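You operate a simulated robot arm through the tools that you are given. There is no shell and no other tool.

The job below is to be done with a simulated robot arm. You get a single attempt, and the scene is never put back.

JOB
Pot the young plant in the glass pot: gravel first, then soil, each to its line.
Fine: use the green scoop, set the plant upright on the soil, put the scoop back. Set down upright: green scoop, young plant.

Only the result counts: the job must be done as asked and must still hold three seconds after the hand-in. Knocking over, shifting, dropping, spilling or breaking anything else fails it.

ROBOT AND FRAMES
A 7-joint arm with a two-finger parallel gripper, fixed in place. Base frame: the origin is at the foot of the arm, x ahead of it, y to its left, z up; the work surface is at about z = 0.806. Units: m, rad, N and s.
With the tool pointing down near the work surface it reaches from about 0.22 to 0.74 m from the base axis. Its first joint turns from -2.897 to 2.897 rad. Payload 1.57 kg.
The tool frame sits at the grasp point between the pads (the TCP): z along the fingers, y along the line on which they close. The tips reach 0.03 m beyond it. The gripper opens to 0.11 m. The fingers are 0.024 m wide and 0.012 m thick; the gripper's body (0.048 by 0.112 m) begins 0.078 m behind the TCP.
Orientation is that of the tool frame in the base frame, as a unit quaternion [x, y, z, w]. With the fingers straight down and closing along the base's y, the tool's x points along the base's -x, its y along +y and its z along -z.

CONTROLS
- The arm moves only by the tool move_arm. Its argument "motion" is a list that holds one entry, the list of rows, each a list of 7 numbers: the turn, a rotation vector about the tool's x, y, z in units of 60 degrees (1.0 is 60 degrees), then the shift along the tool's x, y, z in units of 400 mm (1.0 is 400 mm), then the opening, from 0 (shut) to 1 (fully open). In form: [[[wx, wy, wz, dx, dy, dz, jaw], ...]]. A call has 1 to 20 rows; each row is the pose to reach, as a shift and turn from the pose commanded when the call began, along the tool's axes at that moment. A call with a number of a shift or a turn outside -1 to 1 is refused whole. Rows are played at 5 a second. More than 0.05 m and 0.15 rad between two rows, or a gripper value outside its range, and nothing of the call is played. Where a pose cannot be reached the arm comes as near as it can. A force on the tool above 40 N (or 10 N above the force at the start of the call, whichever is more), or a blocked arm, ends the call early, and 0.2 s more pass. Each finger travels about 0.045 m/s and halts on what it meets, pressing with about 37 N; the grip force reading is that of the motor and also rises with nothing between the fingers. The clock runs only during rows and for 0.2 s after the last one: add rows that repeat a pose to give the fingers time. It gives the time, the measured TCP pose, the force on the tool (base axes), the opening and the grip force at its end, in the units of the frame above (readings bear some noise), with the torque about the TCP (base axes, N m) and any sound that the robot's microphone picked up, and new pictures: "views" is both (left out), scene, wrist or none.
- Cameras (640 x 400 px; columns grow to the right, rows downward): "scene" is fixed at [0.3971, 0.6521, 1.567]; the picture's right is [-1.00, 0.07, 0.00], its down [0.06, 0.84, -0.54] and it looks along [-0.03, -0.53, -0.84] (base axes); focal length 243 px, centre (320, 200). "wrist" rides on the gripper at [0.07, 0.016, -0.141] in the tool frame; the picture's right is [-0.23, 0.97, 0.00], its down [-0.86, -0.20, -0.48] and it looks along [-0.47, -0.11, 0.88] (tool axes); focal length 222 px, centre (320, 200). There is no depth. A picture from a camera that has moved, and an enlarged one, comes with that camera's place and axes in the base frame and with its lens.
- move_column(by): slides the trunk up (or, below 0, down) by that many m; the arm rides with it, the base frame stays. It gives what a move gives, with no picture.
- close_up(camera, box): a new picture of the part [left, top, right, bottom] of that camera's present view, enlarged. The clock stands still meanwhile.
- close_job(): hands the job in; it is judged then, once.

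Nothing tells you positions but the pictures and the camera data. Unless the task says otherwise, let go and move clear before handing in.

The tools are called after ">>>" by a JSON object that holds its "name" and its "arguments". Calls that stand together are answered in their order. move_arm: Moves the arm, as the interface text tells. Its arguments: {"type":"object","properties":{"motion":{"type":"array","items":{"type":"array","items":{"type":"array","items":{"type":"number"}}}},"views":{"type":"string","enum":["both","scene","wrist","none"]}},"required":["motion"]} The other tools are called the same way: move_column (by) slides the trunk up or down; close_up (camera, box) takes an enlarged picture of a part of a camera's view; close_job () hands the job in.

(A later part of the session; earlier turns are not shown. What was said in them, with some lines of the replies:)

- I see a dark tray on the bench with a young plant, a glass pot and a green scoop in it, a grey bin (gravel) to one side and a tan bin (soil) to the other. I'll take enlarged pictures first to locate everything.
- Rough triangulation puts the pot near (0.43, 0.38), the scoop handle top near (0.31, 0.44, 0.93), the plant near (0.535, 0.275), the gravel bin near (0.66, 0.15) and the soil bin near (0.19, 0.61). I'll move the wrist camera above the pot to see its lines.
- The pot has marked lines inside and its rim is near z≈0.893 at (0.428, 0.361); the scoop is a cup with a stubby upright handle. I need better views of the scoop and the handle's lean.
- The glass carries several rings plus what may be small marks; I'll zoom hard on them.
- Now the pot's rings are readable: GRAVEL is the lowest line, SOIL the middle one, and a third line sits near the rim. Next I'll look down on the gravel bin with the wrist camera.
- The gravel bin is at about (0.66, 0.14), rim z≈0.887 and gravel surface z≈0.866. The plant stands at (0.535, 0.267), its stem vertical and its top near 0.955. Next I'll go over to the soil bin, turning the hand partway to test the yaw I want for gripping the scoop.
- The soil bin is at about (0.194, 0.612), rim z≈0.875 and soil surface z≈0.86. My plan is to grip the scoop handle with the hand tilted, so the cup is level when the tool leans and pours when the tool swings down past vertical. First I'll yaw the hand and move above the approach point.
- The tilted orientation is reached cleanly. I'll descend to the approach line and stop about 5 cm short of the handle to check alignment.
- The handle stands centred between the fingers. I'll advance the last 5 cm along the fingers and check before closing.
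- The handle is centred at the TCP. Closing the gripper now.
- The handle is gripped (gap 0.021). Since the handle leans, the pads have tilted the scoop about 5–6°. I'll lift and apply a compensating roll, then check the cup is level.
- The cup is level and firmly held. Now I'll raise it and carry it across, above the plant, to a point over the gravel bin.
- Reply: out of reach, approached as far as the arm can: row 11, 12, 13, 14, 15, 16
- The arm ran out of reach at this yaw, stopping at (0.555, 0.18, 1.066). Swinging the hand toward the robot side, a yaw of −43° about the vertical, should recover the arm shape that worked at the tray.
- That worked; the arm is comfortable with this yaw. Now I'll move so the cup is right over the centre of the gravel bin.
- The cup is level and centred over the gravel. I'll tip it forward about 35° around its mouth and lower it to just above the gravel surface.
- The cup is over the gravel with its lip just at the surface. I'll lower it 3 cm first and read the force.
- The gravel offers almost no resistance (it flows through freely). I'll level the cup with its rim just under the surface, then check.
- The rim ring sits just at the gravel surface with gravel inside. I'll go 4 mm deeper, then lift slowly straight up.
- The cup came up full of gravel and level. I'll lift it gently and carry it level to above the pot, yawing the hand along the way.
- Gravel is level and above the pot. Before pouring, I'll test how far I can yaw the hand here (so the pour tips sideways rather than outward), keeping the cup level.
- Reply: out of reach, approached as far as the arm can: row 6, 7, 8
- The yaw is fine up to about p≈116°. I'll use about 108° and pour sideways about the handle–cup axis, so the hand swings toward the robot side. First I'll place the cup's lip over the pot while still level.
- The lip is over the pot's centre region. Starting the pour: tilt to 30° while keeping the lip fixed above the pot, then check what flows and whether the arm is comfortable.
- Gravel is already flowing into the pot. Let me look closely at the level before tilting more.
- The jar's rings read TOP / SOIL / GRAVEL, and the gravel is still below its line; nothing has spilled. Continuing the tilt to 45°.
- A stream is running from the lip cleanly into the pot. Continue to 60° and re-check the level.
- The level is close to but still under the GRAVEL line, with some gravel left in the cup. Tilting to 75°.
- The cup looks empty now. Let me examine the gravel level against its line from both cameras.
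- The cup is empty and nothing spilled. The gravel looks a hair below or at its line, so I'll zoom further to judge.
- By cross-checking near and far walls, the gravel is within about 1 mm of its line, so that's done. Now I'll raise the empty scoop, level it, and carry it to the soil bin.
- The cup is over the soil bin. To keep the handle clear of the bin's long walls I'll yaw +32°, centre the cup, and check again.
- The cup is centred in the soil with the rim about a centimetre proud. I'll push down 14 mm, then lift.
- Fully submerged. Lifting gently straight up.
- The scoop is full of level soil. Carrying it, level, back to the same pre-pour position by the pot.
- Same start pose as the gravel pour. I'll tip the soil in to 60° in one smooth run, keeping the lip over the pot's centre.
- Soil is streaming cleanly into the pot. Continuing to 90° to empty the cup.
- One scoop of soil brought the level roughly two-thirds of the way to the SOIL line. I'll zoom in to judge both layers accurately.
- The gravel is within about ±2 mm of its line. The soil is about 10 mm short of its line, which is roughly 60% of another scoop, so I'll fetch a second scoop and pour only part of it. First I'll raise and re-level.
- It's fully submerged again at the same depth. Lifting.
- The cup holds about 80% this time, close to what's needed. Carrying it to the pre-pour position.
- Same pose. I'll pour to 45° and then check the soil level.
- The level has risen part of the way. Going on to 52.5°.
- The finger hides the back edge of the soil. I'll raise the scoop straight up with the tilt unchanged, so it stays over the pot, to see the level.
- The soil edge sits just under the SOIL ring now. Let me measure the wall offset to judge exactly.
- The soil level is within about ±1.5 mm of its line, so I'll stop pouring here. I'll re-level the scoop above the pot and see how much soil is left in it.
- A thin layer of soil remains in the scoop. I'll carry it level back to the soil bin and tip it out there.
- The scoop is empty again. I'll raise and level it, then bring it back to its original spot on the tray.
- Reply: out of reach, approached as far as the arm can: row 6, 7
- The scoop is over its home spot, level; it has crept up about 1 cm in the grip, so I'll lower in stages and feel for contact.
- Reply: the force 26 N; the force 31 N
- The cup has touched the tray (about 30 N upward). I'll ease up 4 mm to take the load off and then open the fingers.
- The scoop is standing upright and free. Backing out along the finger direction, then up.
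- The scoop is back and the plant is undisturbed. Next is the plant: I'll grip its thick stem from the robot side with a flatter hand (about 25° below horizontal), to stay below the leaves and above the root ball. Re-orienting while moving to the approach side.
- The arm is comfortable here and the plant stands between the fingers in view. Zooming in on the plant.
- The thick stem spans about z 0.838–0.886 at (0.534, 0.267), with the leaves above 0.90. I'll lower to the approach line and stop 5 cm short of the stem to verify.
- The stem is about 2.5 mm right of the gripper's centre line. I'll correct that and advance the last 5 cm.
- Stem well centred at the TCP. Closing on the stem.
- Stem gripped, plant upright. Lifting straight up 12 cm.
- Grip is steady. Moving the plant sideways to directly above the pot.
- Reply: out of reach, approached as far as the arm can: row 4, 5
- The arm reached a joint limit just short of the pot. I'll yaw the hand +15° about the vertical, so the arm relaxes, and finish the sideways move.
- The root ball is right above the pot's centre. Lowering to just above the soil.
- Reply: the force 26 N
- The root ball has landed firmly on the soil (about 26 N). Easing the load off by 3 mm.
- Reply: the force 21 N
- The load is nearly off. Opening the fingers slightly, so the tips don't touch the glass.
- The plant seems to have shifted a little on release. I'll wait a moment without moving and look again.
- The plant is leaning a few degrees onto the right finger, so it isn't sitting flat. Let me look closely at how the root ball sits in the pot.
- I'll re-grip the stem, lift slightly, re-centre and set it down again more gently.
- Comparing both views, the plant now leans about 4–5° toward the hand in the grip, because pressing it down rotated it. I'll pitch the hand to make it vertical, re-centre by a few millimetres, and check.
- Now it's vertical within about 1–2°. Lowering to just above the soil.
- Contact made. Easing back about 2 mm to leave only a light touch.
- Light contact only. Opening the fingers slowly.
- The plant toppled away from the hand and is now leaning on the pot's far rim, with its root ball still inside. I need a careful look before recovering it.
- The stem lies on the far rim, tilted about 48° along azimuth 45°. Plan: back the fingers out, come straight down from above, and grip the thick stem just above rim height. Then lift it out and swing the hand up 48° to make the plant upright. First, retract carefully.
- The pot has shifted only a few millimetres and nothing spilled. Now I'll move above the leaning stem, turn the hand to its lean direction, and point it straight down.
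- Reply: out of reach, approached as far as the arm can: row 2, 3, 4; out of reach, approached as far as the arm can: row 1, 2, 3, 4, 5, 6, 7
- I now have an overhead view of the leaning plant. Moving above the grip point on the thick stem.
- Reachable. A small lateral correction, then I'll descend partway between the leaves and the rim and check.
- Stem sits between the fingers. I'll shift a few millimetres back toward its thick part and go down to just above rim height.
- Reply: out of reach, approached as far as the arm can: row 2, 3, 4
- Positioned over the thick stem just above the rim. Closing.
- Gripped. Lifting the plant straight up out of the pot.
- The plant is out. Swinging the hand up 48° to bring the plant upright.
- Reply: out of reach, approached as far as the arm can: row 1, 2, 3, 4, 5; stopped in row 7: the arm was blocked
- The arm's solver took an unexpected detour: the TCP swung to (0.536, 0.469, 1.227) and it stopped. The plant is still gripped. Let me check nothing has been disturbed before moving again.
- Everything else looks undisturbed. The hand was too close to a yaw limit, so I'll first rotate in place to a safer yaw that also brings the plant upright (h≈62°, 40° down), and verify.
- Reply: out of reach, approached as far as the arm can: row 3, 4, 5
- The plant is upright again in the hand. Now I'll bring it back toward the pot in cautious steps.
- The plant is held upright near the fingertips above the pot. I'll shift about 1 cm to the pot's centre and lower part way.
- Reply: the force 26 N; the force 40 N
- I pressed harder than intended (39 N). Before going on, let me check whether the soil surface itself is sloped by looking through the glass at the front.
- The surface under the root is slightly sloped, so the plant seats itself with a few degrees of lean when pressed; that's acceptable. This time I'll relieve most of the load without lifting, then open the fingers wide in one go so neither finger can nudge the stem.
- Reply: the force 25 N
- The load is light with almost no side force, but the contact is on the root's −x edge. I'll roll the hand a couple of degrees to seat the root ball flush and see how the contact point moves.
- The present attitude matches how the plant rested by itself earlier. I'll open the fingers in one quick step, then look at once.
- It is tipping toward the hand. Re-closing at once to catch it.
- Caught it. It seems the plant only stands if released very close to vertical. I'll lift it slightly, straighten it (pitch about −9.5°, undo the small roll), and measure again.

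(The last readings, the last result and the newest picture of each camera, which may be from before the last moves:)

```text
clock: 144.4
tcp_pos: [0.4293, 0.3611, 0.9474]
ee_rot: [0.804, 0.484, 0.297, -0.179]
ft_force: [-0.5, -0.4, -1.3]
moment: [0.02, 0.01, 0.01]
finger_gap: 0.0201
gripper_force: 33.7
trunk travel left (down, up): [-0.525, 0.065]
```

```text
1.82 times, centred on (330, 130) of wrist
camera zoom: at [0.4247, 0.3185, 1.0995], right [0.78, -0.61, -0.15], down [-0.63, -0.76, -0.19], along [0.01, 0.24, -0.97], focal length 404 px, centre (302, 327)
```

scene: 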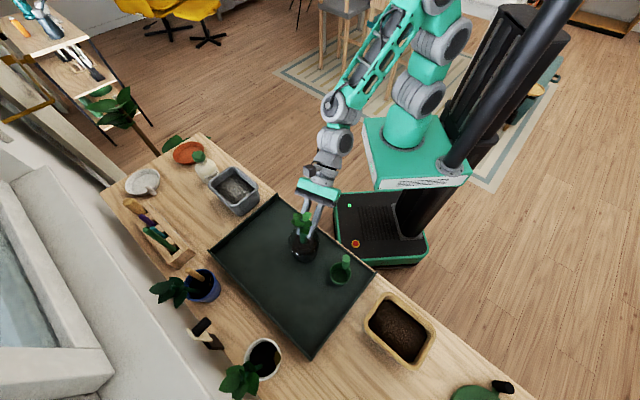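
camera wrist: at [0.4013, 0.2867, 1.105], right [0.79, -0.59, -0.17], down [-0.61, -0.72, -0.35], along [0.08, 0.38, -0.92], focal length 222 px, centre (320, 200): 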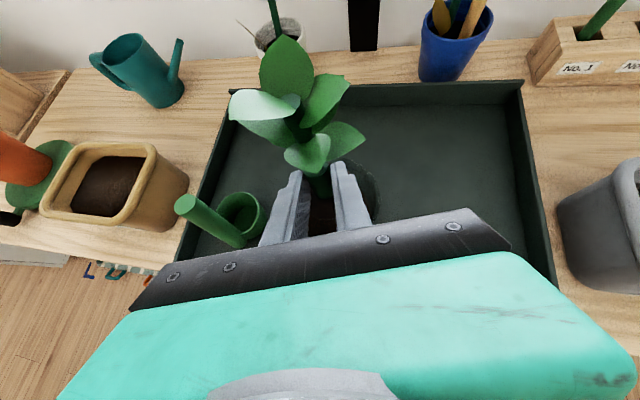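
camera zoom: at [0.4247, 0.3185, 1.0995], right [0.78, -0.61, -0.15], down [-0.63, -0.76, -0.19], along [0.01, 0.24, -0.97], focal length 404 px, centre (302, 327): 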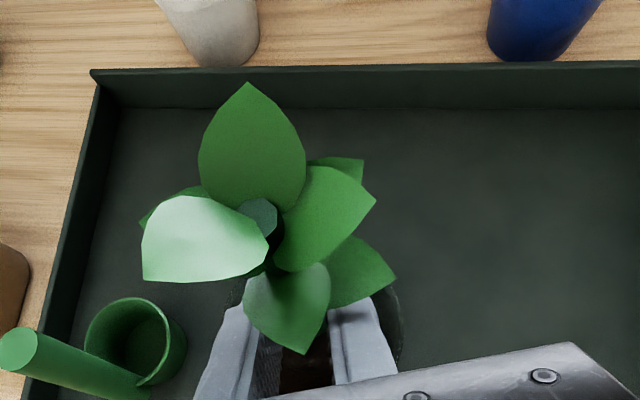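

>>> {"name": "move_arm", "arguments": {"motion": [[[0.0076, -0.015, 0.0065, -0.0048, -0.0021, -0.004, 0], [0.0152, -0.03, 0.013, -0.0095, -0.0043, -0.0081, 0], [0.0152, -0.03, 0.013, -0.0095, -0.0043, -0.0081, 0]]], "views": "none"}}

>>> {"name": "close_up", "arguments": {"camera": "scene", "box": [284, 218, 324, 258]}}

>>> {"name": "close_up", "arguments": {"camera": "scene", "box": [276, 205, 332, 261]}}

```text
clock: 145.2
tcp_pos: [0.4253, 0.3562, 0.9479]
ee_rot: [0.81, 0.483, 0.28, -0.179]
ft_force: [-0.5, 0.3, -1.4]
moment: [-0.02, -0.01, -0.02]
finger_gap: 0.0202
gripper_force: 34.2
trunk travel left (down, up): [-0.525, 0.065]
```

```text
10.00 times, centred on (304, 238) of scene
camera zoom: at [0.3971, 0.6521, 1.567], right [-1.0, 0.07, 0.0], down [0.06, 0.84, -0.54], along [-0.03, -0.53, -0.84], focal length 2433 px, centre (480, -180)
```

zoom: 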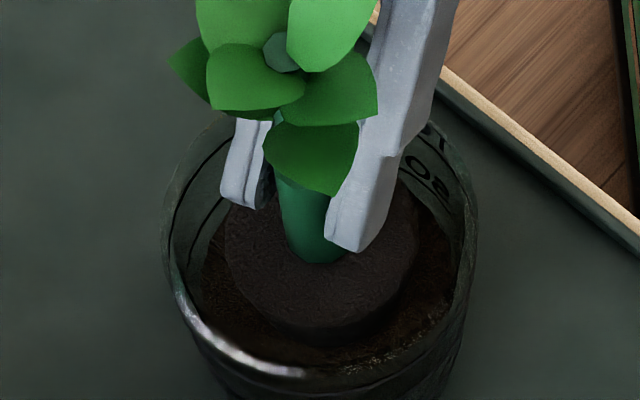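

```text
7.14 times, centred on (304, 233) of scene
camera zoom: at [0.3971, 0.6521, 1.567], right [-1.0, 0.07, 0.0], down [0.06, 0.84, -0.54], along [-0.03, -0.53, -0.84], focal length 1738 px, centre (434, -36)
```

zoom: 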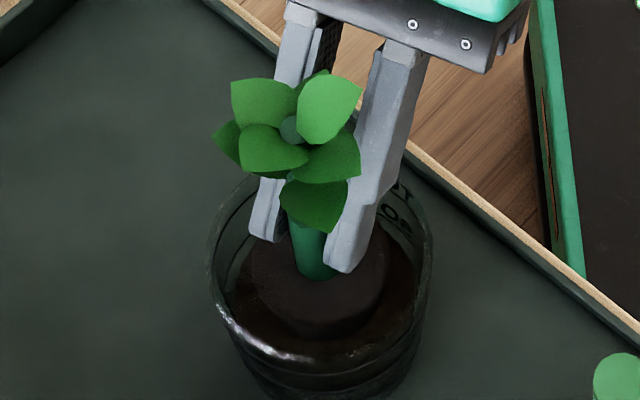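

Now it measures vertical and centred. Lowering gently to a light contact.

>>> {"name": "move_arm", "arguments": {"motion": [[[0, 0, 0, -0.007, 0.0002, 0.0088, 0], [0, 0, 0, -0.0141, 0.0004, 0.0175, 0], [0, 0, 0, -0.0141, 0.0004, 0.0175, 0]]], "views": "none"}}

>>> {"name": "move_arm", "arguments": {"motion": [[[0, 0, 0, -0.0023, 0.0001, 0.0029, 0], [0, 0, 0, -0.0023, 0.0001, 0.0029, 0]]], "views": "none"}}

```text
clock: 146.0
tcp_pos: [0.4252, 0.3568, 0.9412]
ee_rot: [0.809, 0.483, 0.281, -0.18]
ft_force: [-2.6, -3.6, 14.1]
moment: [-0.04, -0.04, -0.01]
finger_gap: 0.0201
gripper_force: 34.1
trunk travel left (down, up): [-0.525, 0.065]
```

```text
clock: 146.6
tcp_pos: [0.4244, 0.357, 0.9406]
ee_rot: [0.808, 0.484, 0.283, -0.181]
ft_force: [-2.6, -3.2, 27.5]
moment: [0.1, -0.27, -0.01]
finger_gap: 0.0201
gripper_force: 33.6
trunk travel left (down, up): [-0.525, 0.065]
```

>>> {"name": "move_arm", "arguments": {"motion": [[[-0.003, 0, -0.0026, 0.0024, 0, -0.0029, 0], [-0.0064, 0, -0.0052, 0.0047, 0, -0.0058, 0], [-0.0064, 0, -0.0052, 0.0047, 0, -0.0058, 0]]], "views": "none"}}

>>> {"name": "close_up", "arguments": {"camera": "scene", "box": [284, 218, 324, 258]}}

```text
clock: 147.4
tcp_pos: [0.4234, 0.358, 0.9418]
ee_rot: [0.808, 0.486, 0.283, -0.177]
ft_force: [1.1, 4.1, 18.4]
moment: [0.86, -0.43, 0.07]
finger_gap: 0.0198
gripper_force: 33.6
trunk travel left (down, up): [-0.525, 0.065]
```

```text
10.00 times, centred on (304, 238) of scene
camera zoom: at [0.3971, 0.6521, 1.567], right [-1.0, 0.07, 0.0], down [0.06, 0.84, -0.54], along [-0.03, -0.53, -0.84], focal length 2433 px, centre (480, -180)
```

zoom: 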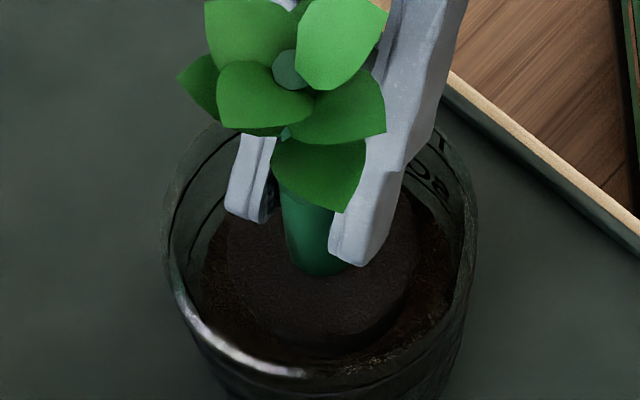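

>>> {"name": "move_arm", "arguments": {"motion": [[[0, 0, 0, 0.0052, -0.0005, -0.0023, 0], [0, 0, 0, 0.0052, -0.0005, -0.0023, 0], [0, 0, 0, 0.0052, -0.0005, -0.0023, 0]]], "views": "none"}}

```text
clock: 148.2
tcp_pos: [0.425, 0.3573, 0.9411]
ee_rot: [0.81, 0.485, 0.279, -0.176]
ft_force: [1.1, 1.3, 7.5]
moment: [0.25, -0.24, 0.02]
finger_gap: 0.0202
gripper_force: 33.4
trunk travel left (down, up): [-0.525, 0.065]
```

>>> {"name": "move_arm", "arguments": {"motion": [[[-0.0091, 0, -0.0073, 0.0013, -0.0025, -0.0012, 0], [-0.0091, 0, -0.0073, 0.0013, -0.0025, -0.0012, 0], [-0.0091, 0, -0.0073, 0.0013, -0.0025, -0.0012, 0]]], "views": "none"}}

>>> {"name": "close_up", "arguments": {"camera": "scene", "box": [284, 218, 324, 258]}}

```text
clock: 149.0
tcp_pos: [0.4243, 0.3577, 0.9423]
ee_rot: [0.808, 0.487, 0.283, -0.171]
ft_force: [-0.4, 0.5, -1.1]
moment: [-0.02, -0.03, -0.01]
finger_gap: 0.02
gripper_force: 34.2
trunk travel left (down, up): [-0.525, 0.065]
```

```text
10.00 times, centred on (304, 238) of scene
camera zoom: at [0.3971, 0.6521, 1.567], right [-1.0, 0.07, 0.0], down [0.06, 0.84, -0.54], along [-0.03, -0.53, -0.84], focal length 2433 px, centre (480, -180)
```

zoom: 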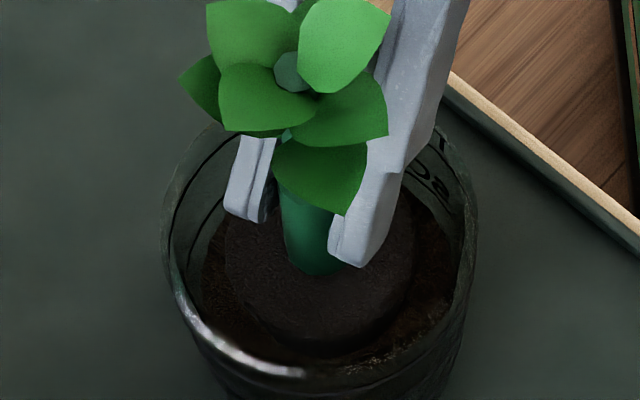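

>>> {"name": "move_arm", "arguments": {"motion": [[[0, 0, 0, -0.002, 0, 0.0025, 0], [0, 0, 0, -0.002, 0, 0.0025, 0]]], "views": "none"}}

```text
clock: 149.6
tcp_pos: [0.4238, 0.3575, 0.9409]
ee_rot: [0.808, 0.486, 0.284, -0.172]
ft_force: [-0.1, 0.2, -2.0]
moment: [-0.03, 0.02, -0.03]
finger_gap: 0.0201
gripper_force: 33.8
trunk travel left (down, up): [-0.525, 0.065]
```

>>> {"name": "move_arm", "arguments": {"motion": [[[0, 0, 0, -0.0016, 0, 0.0019, 0], [0, 0, 0, -0.0016, 0, 0.0019, 0]]], "views": "none"}}

```text
clock: 150.2
tcp_pos: [0.4258, 0.3588, 0.9407]
ee_rot: [0.808, 0.487, 0.285, -0.173]
ft_force: [-0.6, -0.8, 3.1]
moment: [-0.07, -0.07, -0.03]
finger_gap: 0.0202
gripper_force: 34.0
trunk travel left (down, up): [-0.525, 0.065]
```

Light, nearly pure vertical contact now and the plant is vertical. Opening in one go, then looking immediately.

>>> {"name": "move_arm", "arguments": {"motion": [[[0, 0, 0, 0, 0, 0, 0.4]]], "views": "none"}}

>>> {"name": "close_up", "arguments": {"camera": "scene", "box": [284, 218, 324, 258]}}

```text
clock: 150.6
tcp_pos: [0.4241, 0.3587, 0.9399]
ee_rot: [0.808, 0.487, 0.284, -0.171]
ft_force: [-0.6, 0.1, -0.4]
moment: [0.03, 0.02, 0.03]
finger_gap: 0.044
gripper_force: 0.0
trunk travel left (down, up): [-0.525, 0.065]
```

```text
10.00 times, centred on (304, 238) of scene
camera zoom: at [0.3971, 0.6521, 1.567], right [-1.0, 0.07, 0.0], down [0.06, 0.84, -0.54], along [-0.03, -0.53, -0.84], focal length 2433 px, centre (480, -180)
```

zoom: 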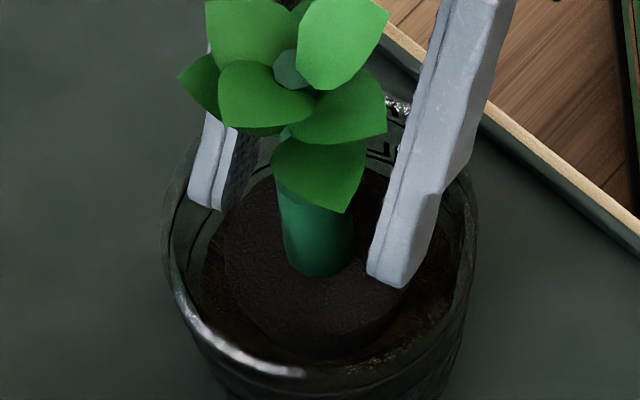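

The plant stays upright this time. Waiting to confirm it's stable before withdrawing.

>>> {"name": "move_arm", "arguments": {"motion": [[[0, 0, 0, 0, 0, 0, 0.5], [0, 0, 0, 0, 0, 0, 0.5], [0, 0, 0, 0, 0, 0, 0.5]]], "views": "none"}}

>>> {"name": "close_up", "arguments": {"camera": "scene", "box": [284, 218, 324, 258]}}

>>> {"name": "close_up", "arguments": {"camera": "wrist", "box": [220, 20, 440, 240]}}

```text
clock: 151.4
tcp_pos: [0.4242, 0.3592, 0.9392]
ee_rot: [0.808, 0.486, 0.285, -0.171]
ft_force: [-0.3, 0.3, -0.9]
moment: [-0.04, 0.01, -0.03]
finger_gap: 0.055
gripper_force: 0.0
trunk travel left (down, up): [-0.525, 0.065]
```

```text
10.00 times, centred on (304, 238) of scene
camera zoom: at [0.3971, 0.6521, 1.567], right [-1.0, 0.07, 0.0], down [0.06, 0.84, -0.54], along [-0.03, -0.53, -0.84], focal length 2433 px, centre (480, -180)
```

zoom: 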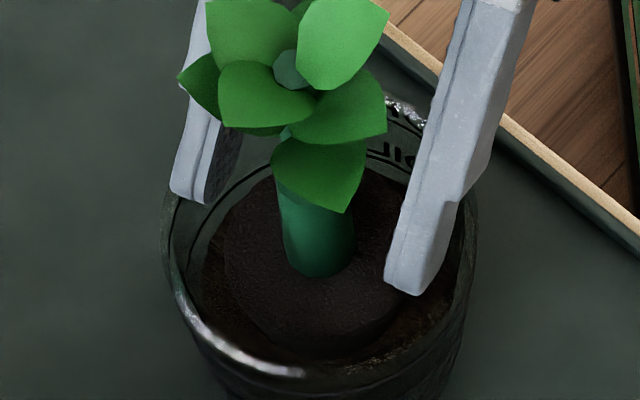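

```text
1.82 times, centred on (330, 130) of wrist
camera zoom: at [0.422, 0.3212, 1.0932], right [0.78, -0.61, -0.14], down [-0.63, -0.76, -0.16], along [-0.01, 0.22, -0.98], focal length 404 px, centre (302, 327)
```

zoom: 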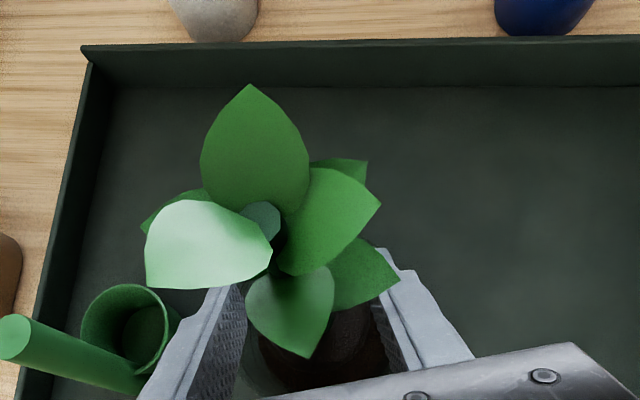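

Stable. Some leaves overhang the fingers, so I'll open fully first, then back straight out horizontally (not upward).

>>> {"name": "move_arm", "arguments": {"motion": [[[0, 0, 0, 0, 0, 0, 0.65], [0, 0, 0, 0, 0, 0, 0.8], [0, 0, 0, 0, 0, 0, 0.95], [0, 0, 0, 0, 0, 0, 1.0]]], "views": "none"}}

>>> {"name": "close_up", "arguments": {"camera": "scene", "box": [276, 205, 346, 275]}}

>>> {"name": "close_up", "arguments": {"camera": "wrist", "box": [200, 20, 460, 240]}}

```text
clock: 152.4
tcp_pos: [0.424, 0.3579, 0.9411]
ee_rot: [0.808, 0.486, 0.285, -0.172]
ft_force: [-0.7, 0.4, 0.7]
moment: [-0.01, 0.01, 0.02]
finger_gap: 0.1103
gripper_force: 0.1
trunk travel left (down, up): [-0.525, 0.065]
```

```text
5.71 times, centred on (311, 240) of scene
camera zoom: at [0.3971, 0.6521, 1.567], right [-1.0, 0.07, 0.0], down [0.06, 0.84, -0.54], along [-0.03, -0.53, -0.84], focal length 1390 px, centre (371, -29)
```

zoom: 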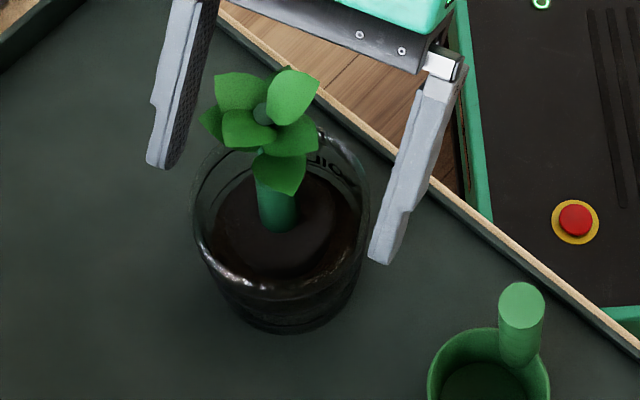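

```text
1.82 times, centred on (330, 130) of wrist
camera zoom: at [0.4221, 0.3212, 1.0932], right [0.78, -0.61, -0.14], down [-0.63, -0.76, -0.16], along [-0.01, 0.22, -0.98], focal length 404 px, centre (302, 327)
```

zoom: 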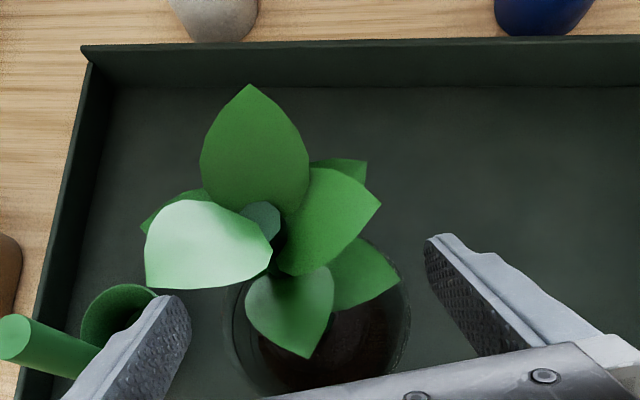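

Clear on both sides. Backing straight out horizontally.

>>> {"name": "move_arm", "arguments": {"motion": [[[0, 0, 0, -0.0292, 0, -0.0235, 1], [0, 0, 0, -0.0584, 0, -0.047, 1], [0, 0, 0, -0.0974, 0, -0.0784, 1], [0, 0, 0, -0.1558, 0, -0.1254, 1], [0, 0, 0, -0.1558, 0, -0.1254, 1]]], "views": "both"}}

>>> {"name": "close_up", "arguments": {"camera": "scene", "box": [276, 205, 346, 275]}}

```text
clock: 153.6
tcp_pos: [0.3864, 0.288, 0.9415]
ee_rot: [0.808, 0.487, 0.284, -0.172]
ft_force: [0.2, 0.8, 0.1]
moment: [-0.01, 0.03, 0.05]
finger_gap: 0.11
gripper_force: 0.1
trunk travel left (down, up): [-0.525, 0.065]
camera wrist: at [0.3835, 0.2507, 1.0937], right [0.78, -0.61, -0.14], down [-0.63, -0.76, -0.16], along [-0.01, 0.22, -0.98], focal length 222 px, centre (320, 200)
```

scene: 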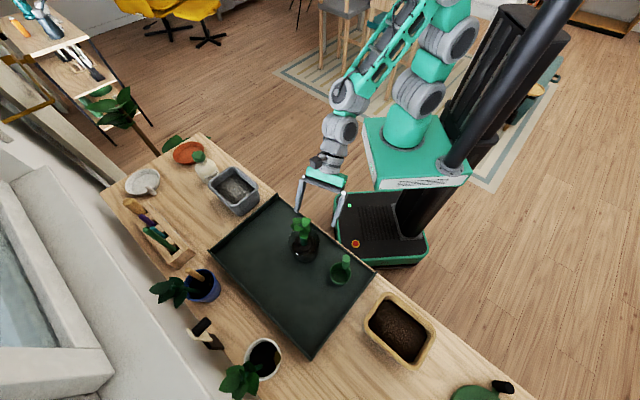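
wrist: 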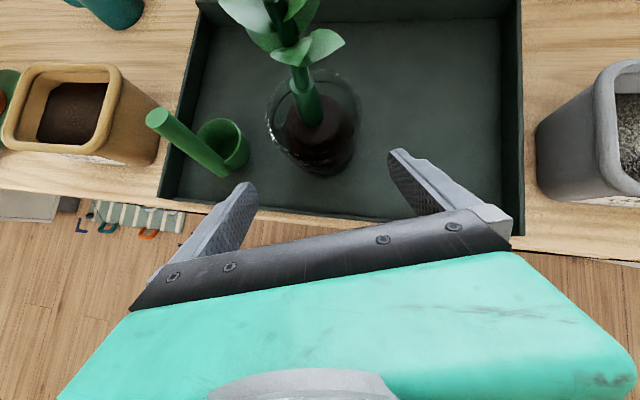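

```text
5.71 times, centred on (311, 240) of scene
camera zoom: at [0.3971, 0.6521, 1.567], right [-1.0, 0.07, 0.0], down [0.06, 0.84, -0.54], along [-0.03, -0.53, -0.84], focal length 1390 px, centre (371, -29)
```

zoom: 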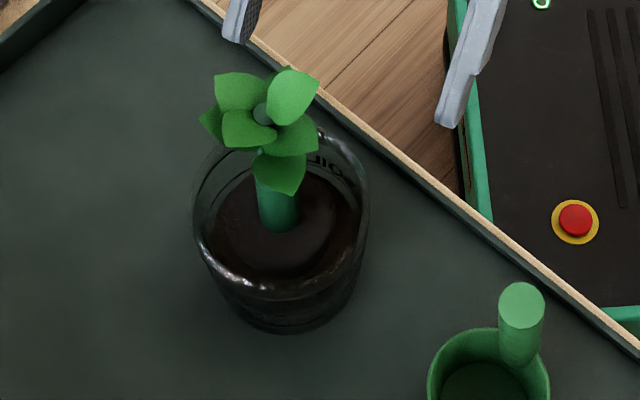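

The plant stands upright in the pot and the hand is clear. Raising the arm away and doing a final check of everything.

>>> {"name": "move_arm", "arguments": {"motion": [[[0, 0, 0, 0.0627, 0, -0.0778, 1], [0, 0, 0, 0.1254, 0, -0.1557, 1], [0, 0, 0, 0.188, 0, -0.2335, 1], [0, 0, 0, 0.188, 0, -0.2335, 1], [0, 0, 0, 0.188, 0, -0.2335, 1]]], "views": "both"}}

>>> {"name": "close_up", "arguments": {"camera": "scene", "box": [280, 215, 330, 265]}}

>>> {"name": "close_up", "arguments": {"camera": "scene", "box": [200, 170, 460, 380]}}

>>> {"name": "close_up", "arguments": {"camera": "wrist", "box": [240, 60, 400, 200]}}

```text
clock: 154.8
tcp_pos: [0.3846, 0.2885, 1.0584]
ee_rot: [0.808, 0.487, 0.284, -0.172]
ft_force: [0.9, 0.3, 0.5]
moment: [0.0, 0.02, -0.01]
finger_gap: 0.1098
gripper_force: 0.0
trunk travel left (down, up): [-0.525, 0.065]
camera wrist: at [0.3821, 0.2512, 1.2118], right [0.78, -0.61, -0.14], down [-0.63, -0.76, -0.16], along [-0.01, 0.22, -0.98], focal length 222 px, centre (320, 200)
```

scene: 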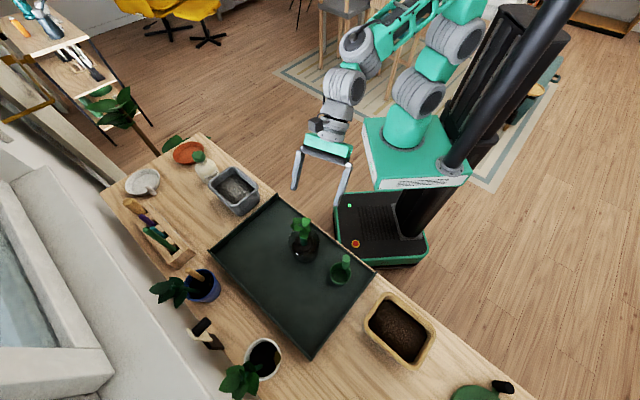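
wrist: 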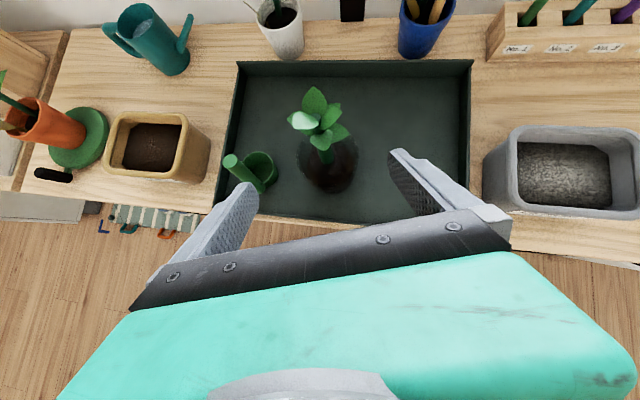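

```text
8.00 times, centred on (305, 240) of scene
camera zoom: at [0.3971, 0.6521, 1.567], right [-1.0, 0.07, 0.0], down [0.06, 0.84, -0.54], along [-0.03, -0.53, -0.84], focal length 1947 px, centre (440, -120)
```

zoom: 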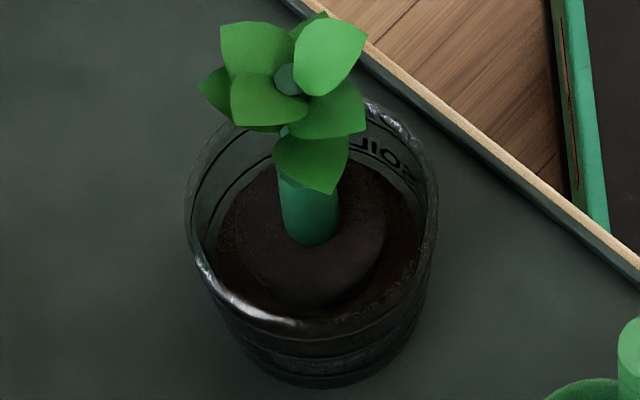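

```text
1.90 times, centred on (330, 275) of scene
camera zoom: at [0.3971, 0.6521, 1.567], right [-1.0, 0.07, 0.0], down [0.06, 0.84, -0.54], along [-0.03, -0.53, -0.84], focal length 464 px, centre (301, 57)
```

zoom: 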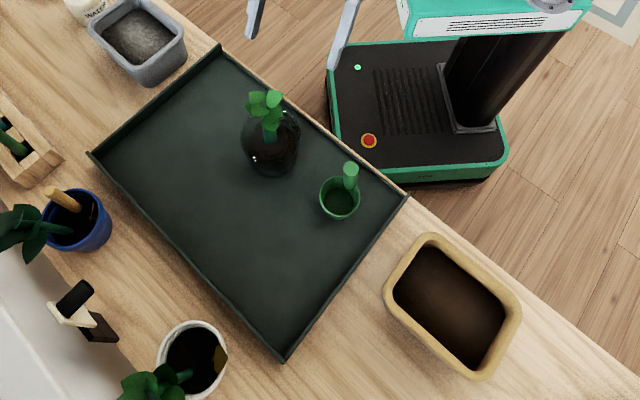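

```text
2.86 times, centred on (320, 130) of wrist
camera zoom: at [0.3821, 0.2512, 1.2118], right [0.78, -0.61, -0.14], down [-0.63, -0.76, -0.16], along [-0.01, 0.22, -0.98], focal length 635 px, centre (320, 400)
```

zoom: 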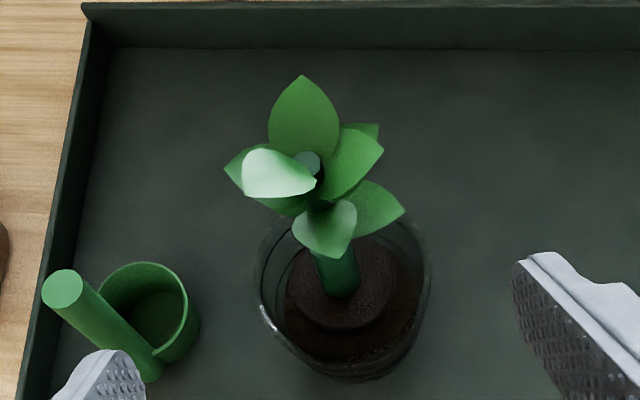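

The gravel and soil are at their lines, as near as I can measure. The plant has stood upright on the soil for more than four seconds, the scoop is back upright on the tray, nothing is spilled, and the arm is clear. Handing in.

>>> {"name": "close_job", "arguments": {}}

```text
The job is handed in.
```

I've handed the job in. The pot has gravel, then soil, and the young plant is standing upright on the soil. The green scoop is back upright on the tray and empty. I don't have the verdict, only the confirmation that it was handed in.

- **Fill levels:** My readings put both layers within about 2 mm of their lines. The soil surface may slope slightly, with the side facing the scene camera a few millimetres higher, so the average level is less certain. I took one scoop of gravel and two of soil, and tipped the leftover soil back into the soil bin. I saw nothing spilled.
- **Plant:** The first three releases failed. It leaned onto a finger, then toppled onto the pot's far rim, then tipped toward the hand until I caught it. On the fourth it stood on its own and stayed upright for the last four seconds I watched.
- **Pot:** It shifted about 4 mm while I was placing the plant, judging from the camera views, and is still standing.
- **Arm detour:** While I was righting the plant, the arm reached a joint limit and swung well off course before stopping. I checked the bench pictures afterwards and nothing looked disturbed.
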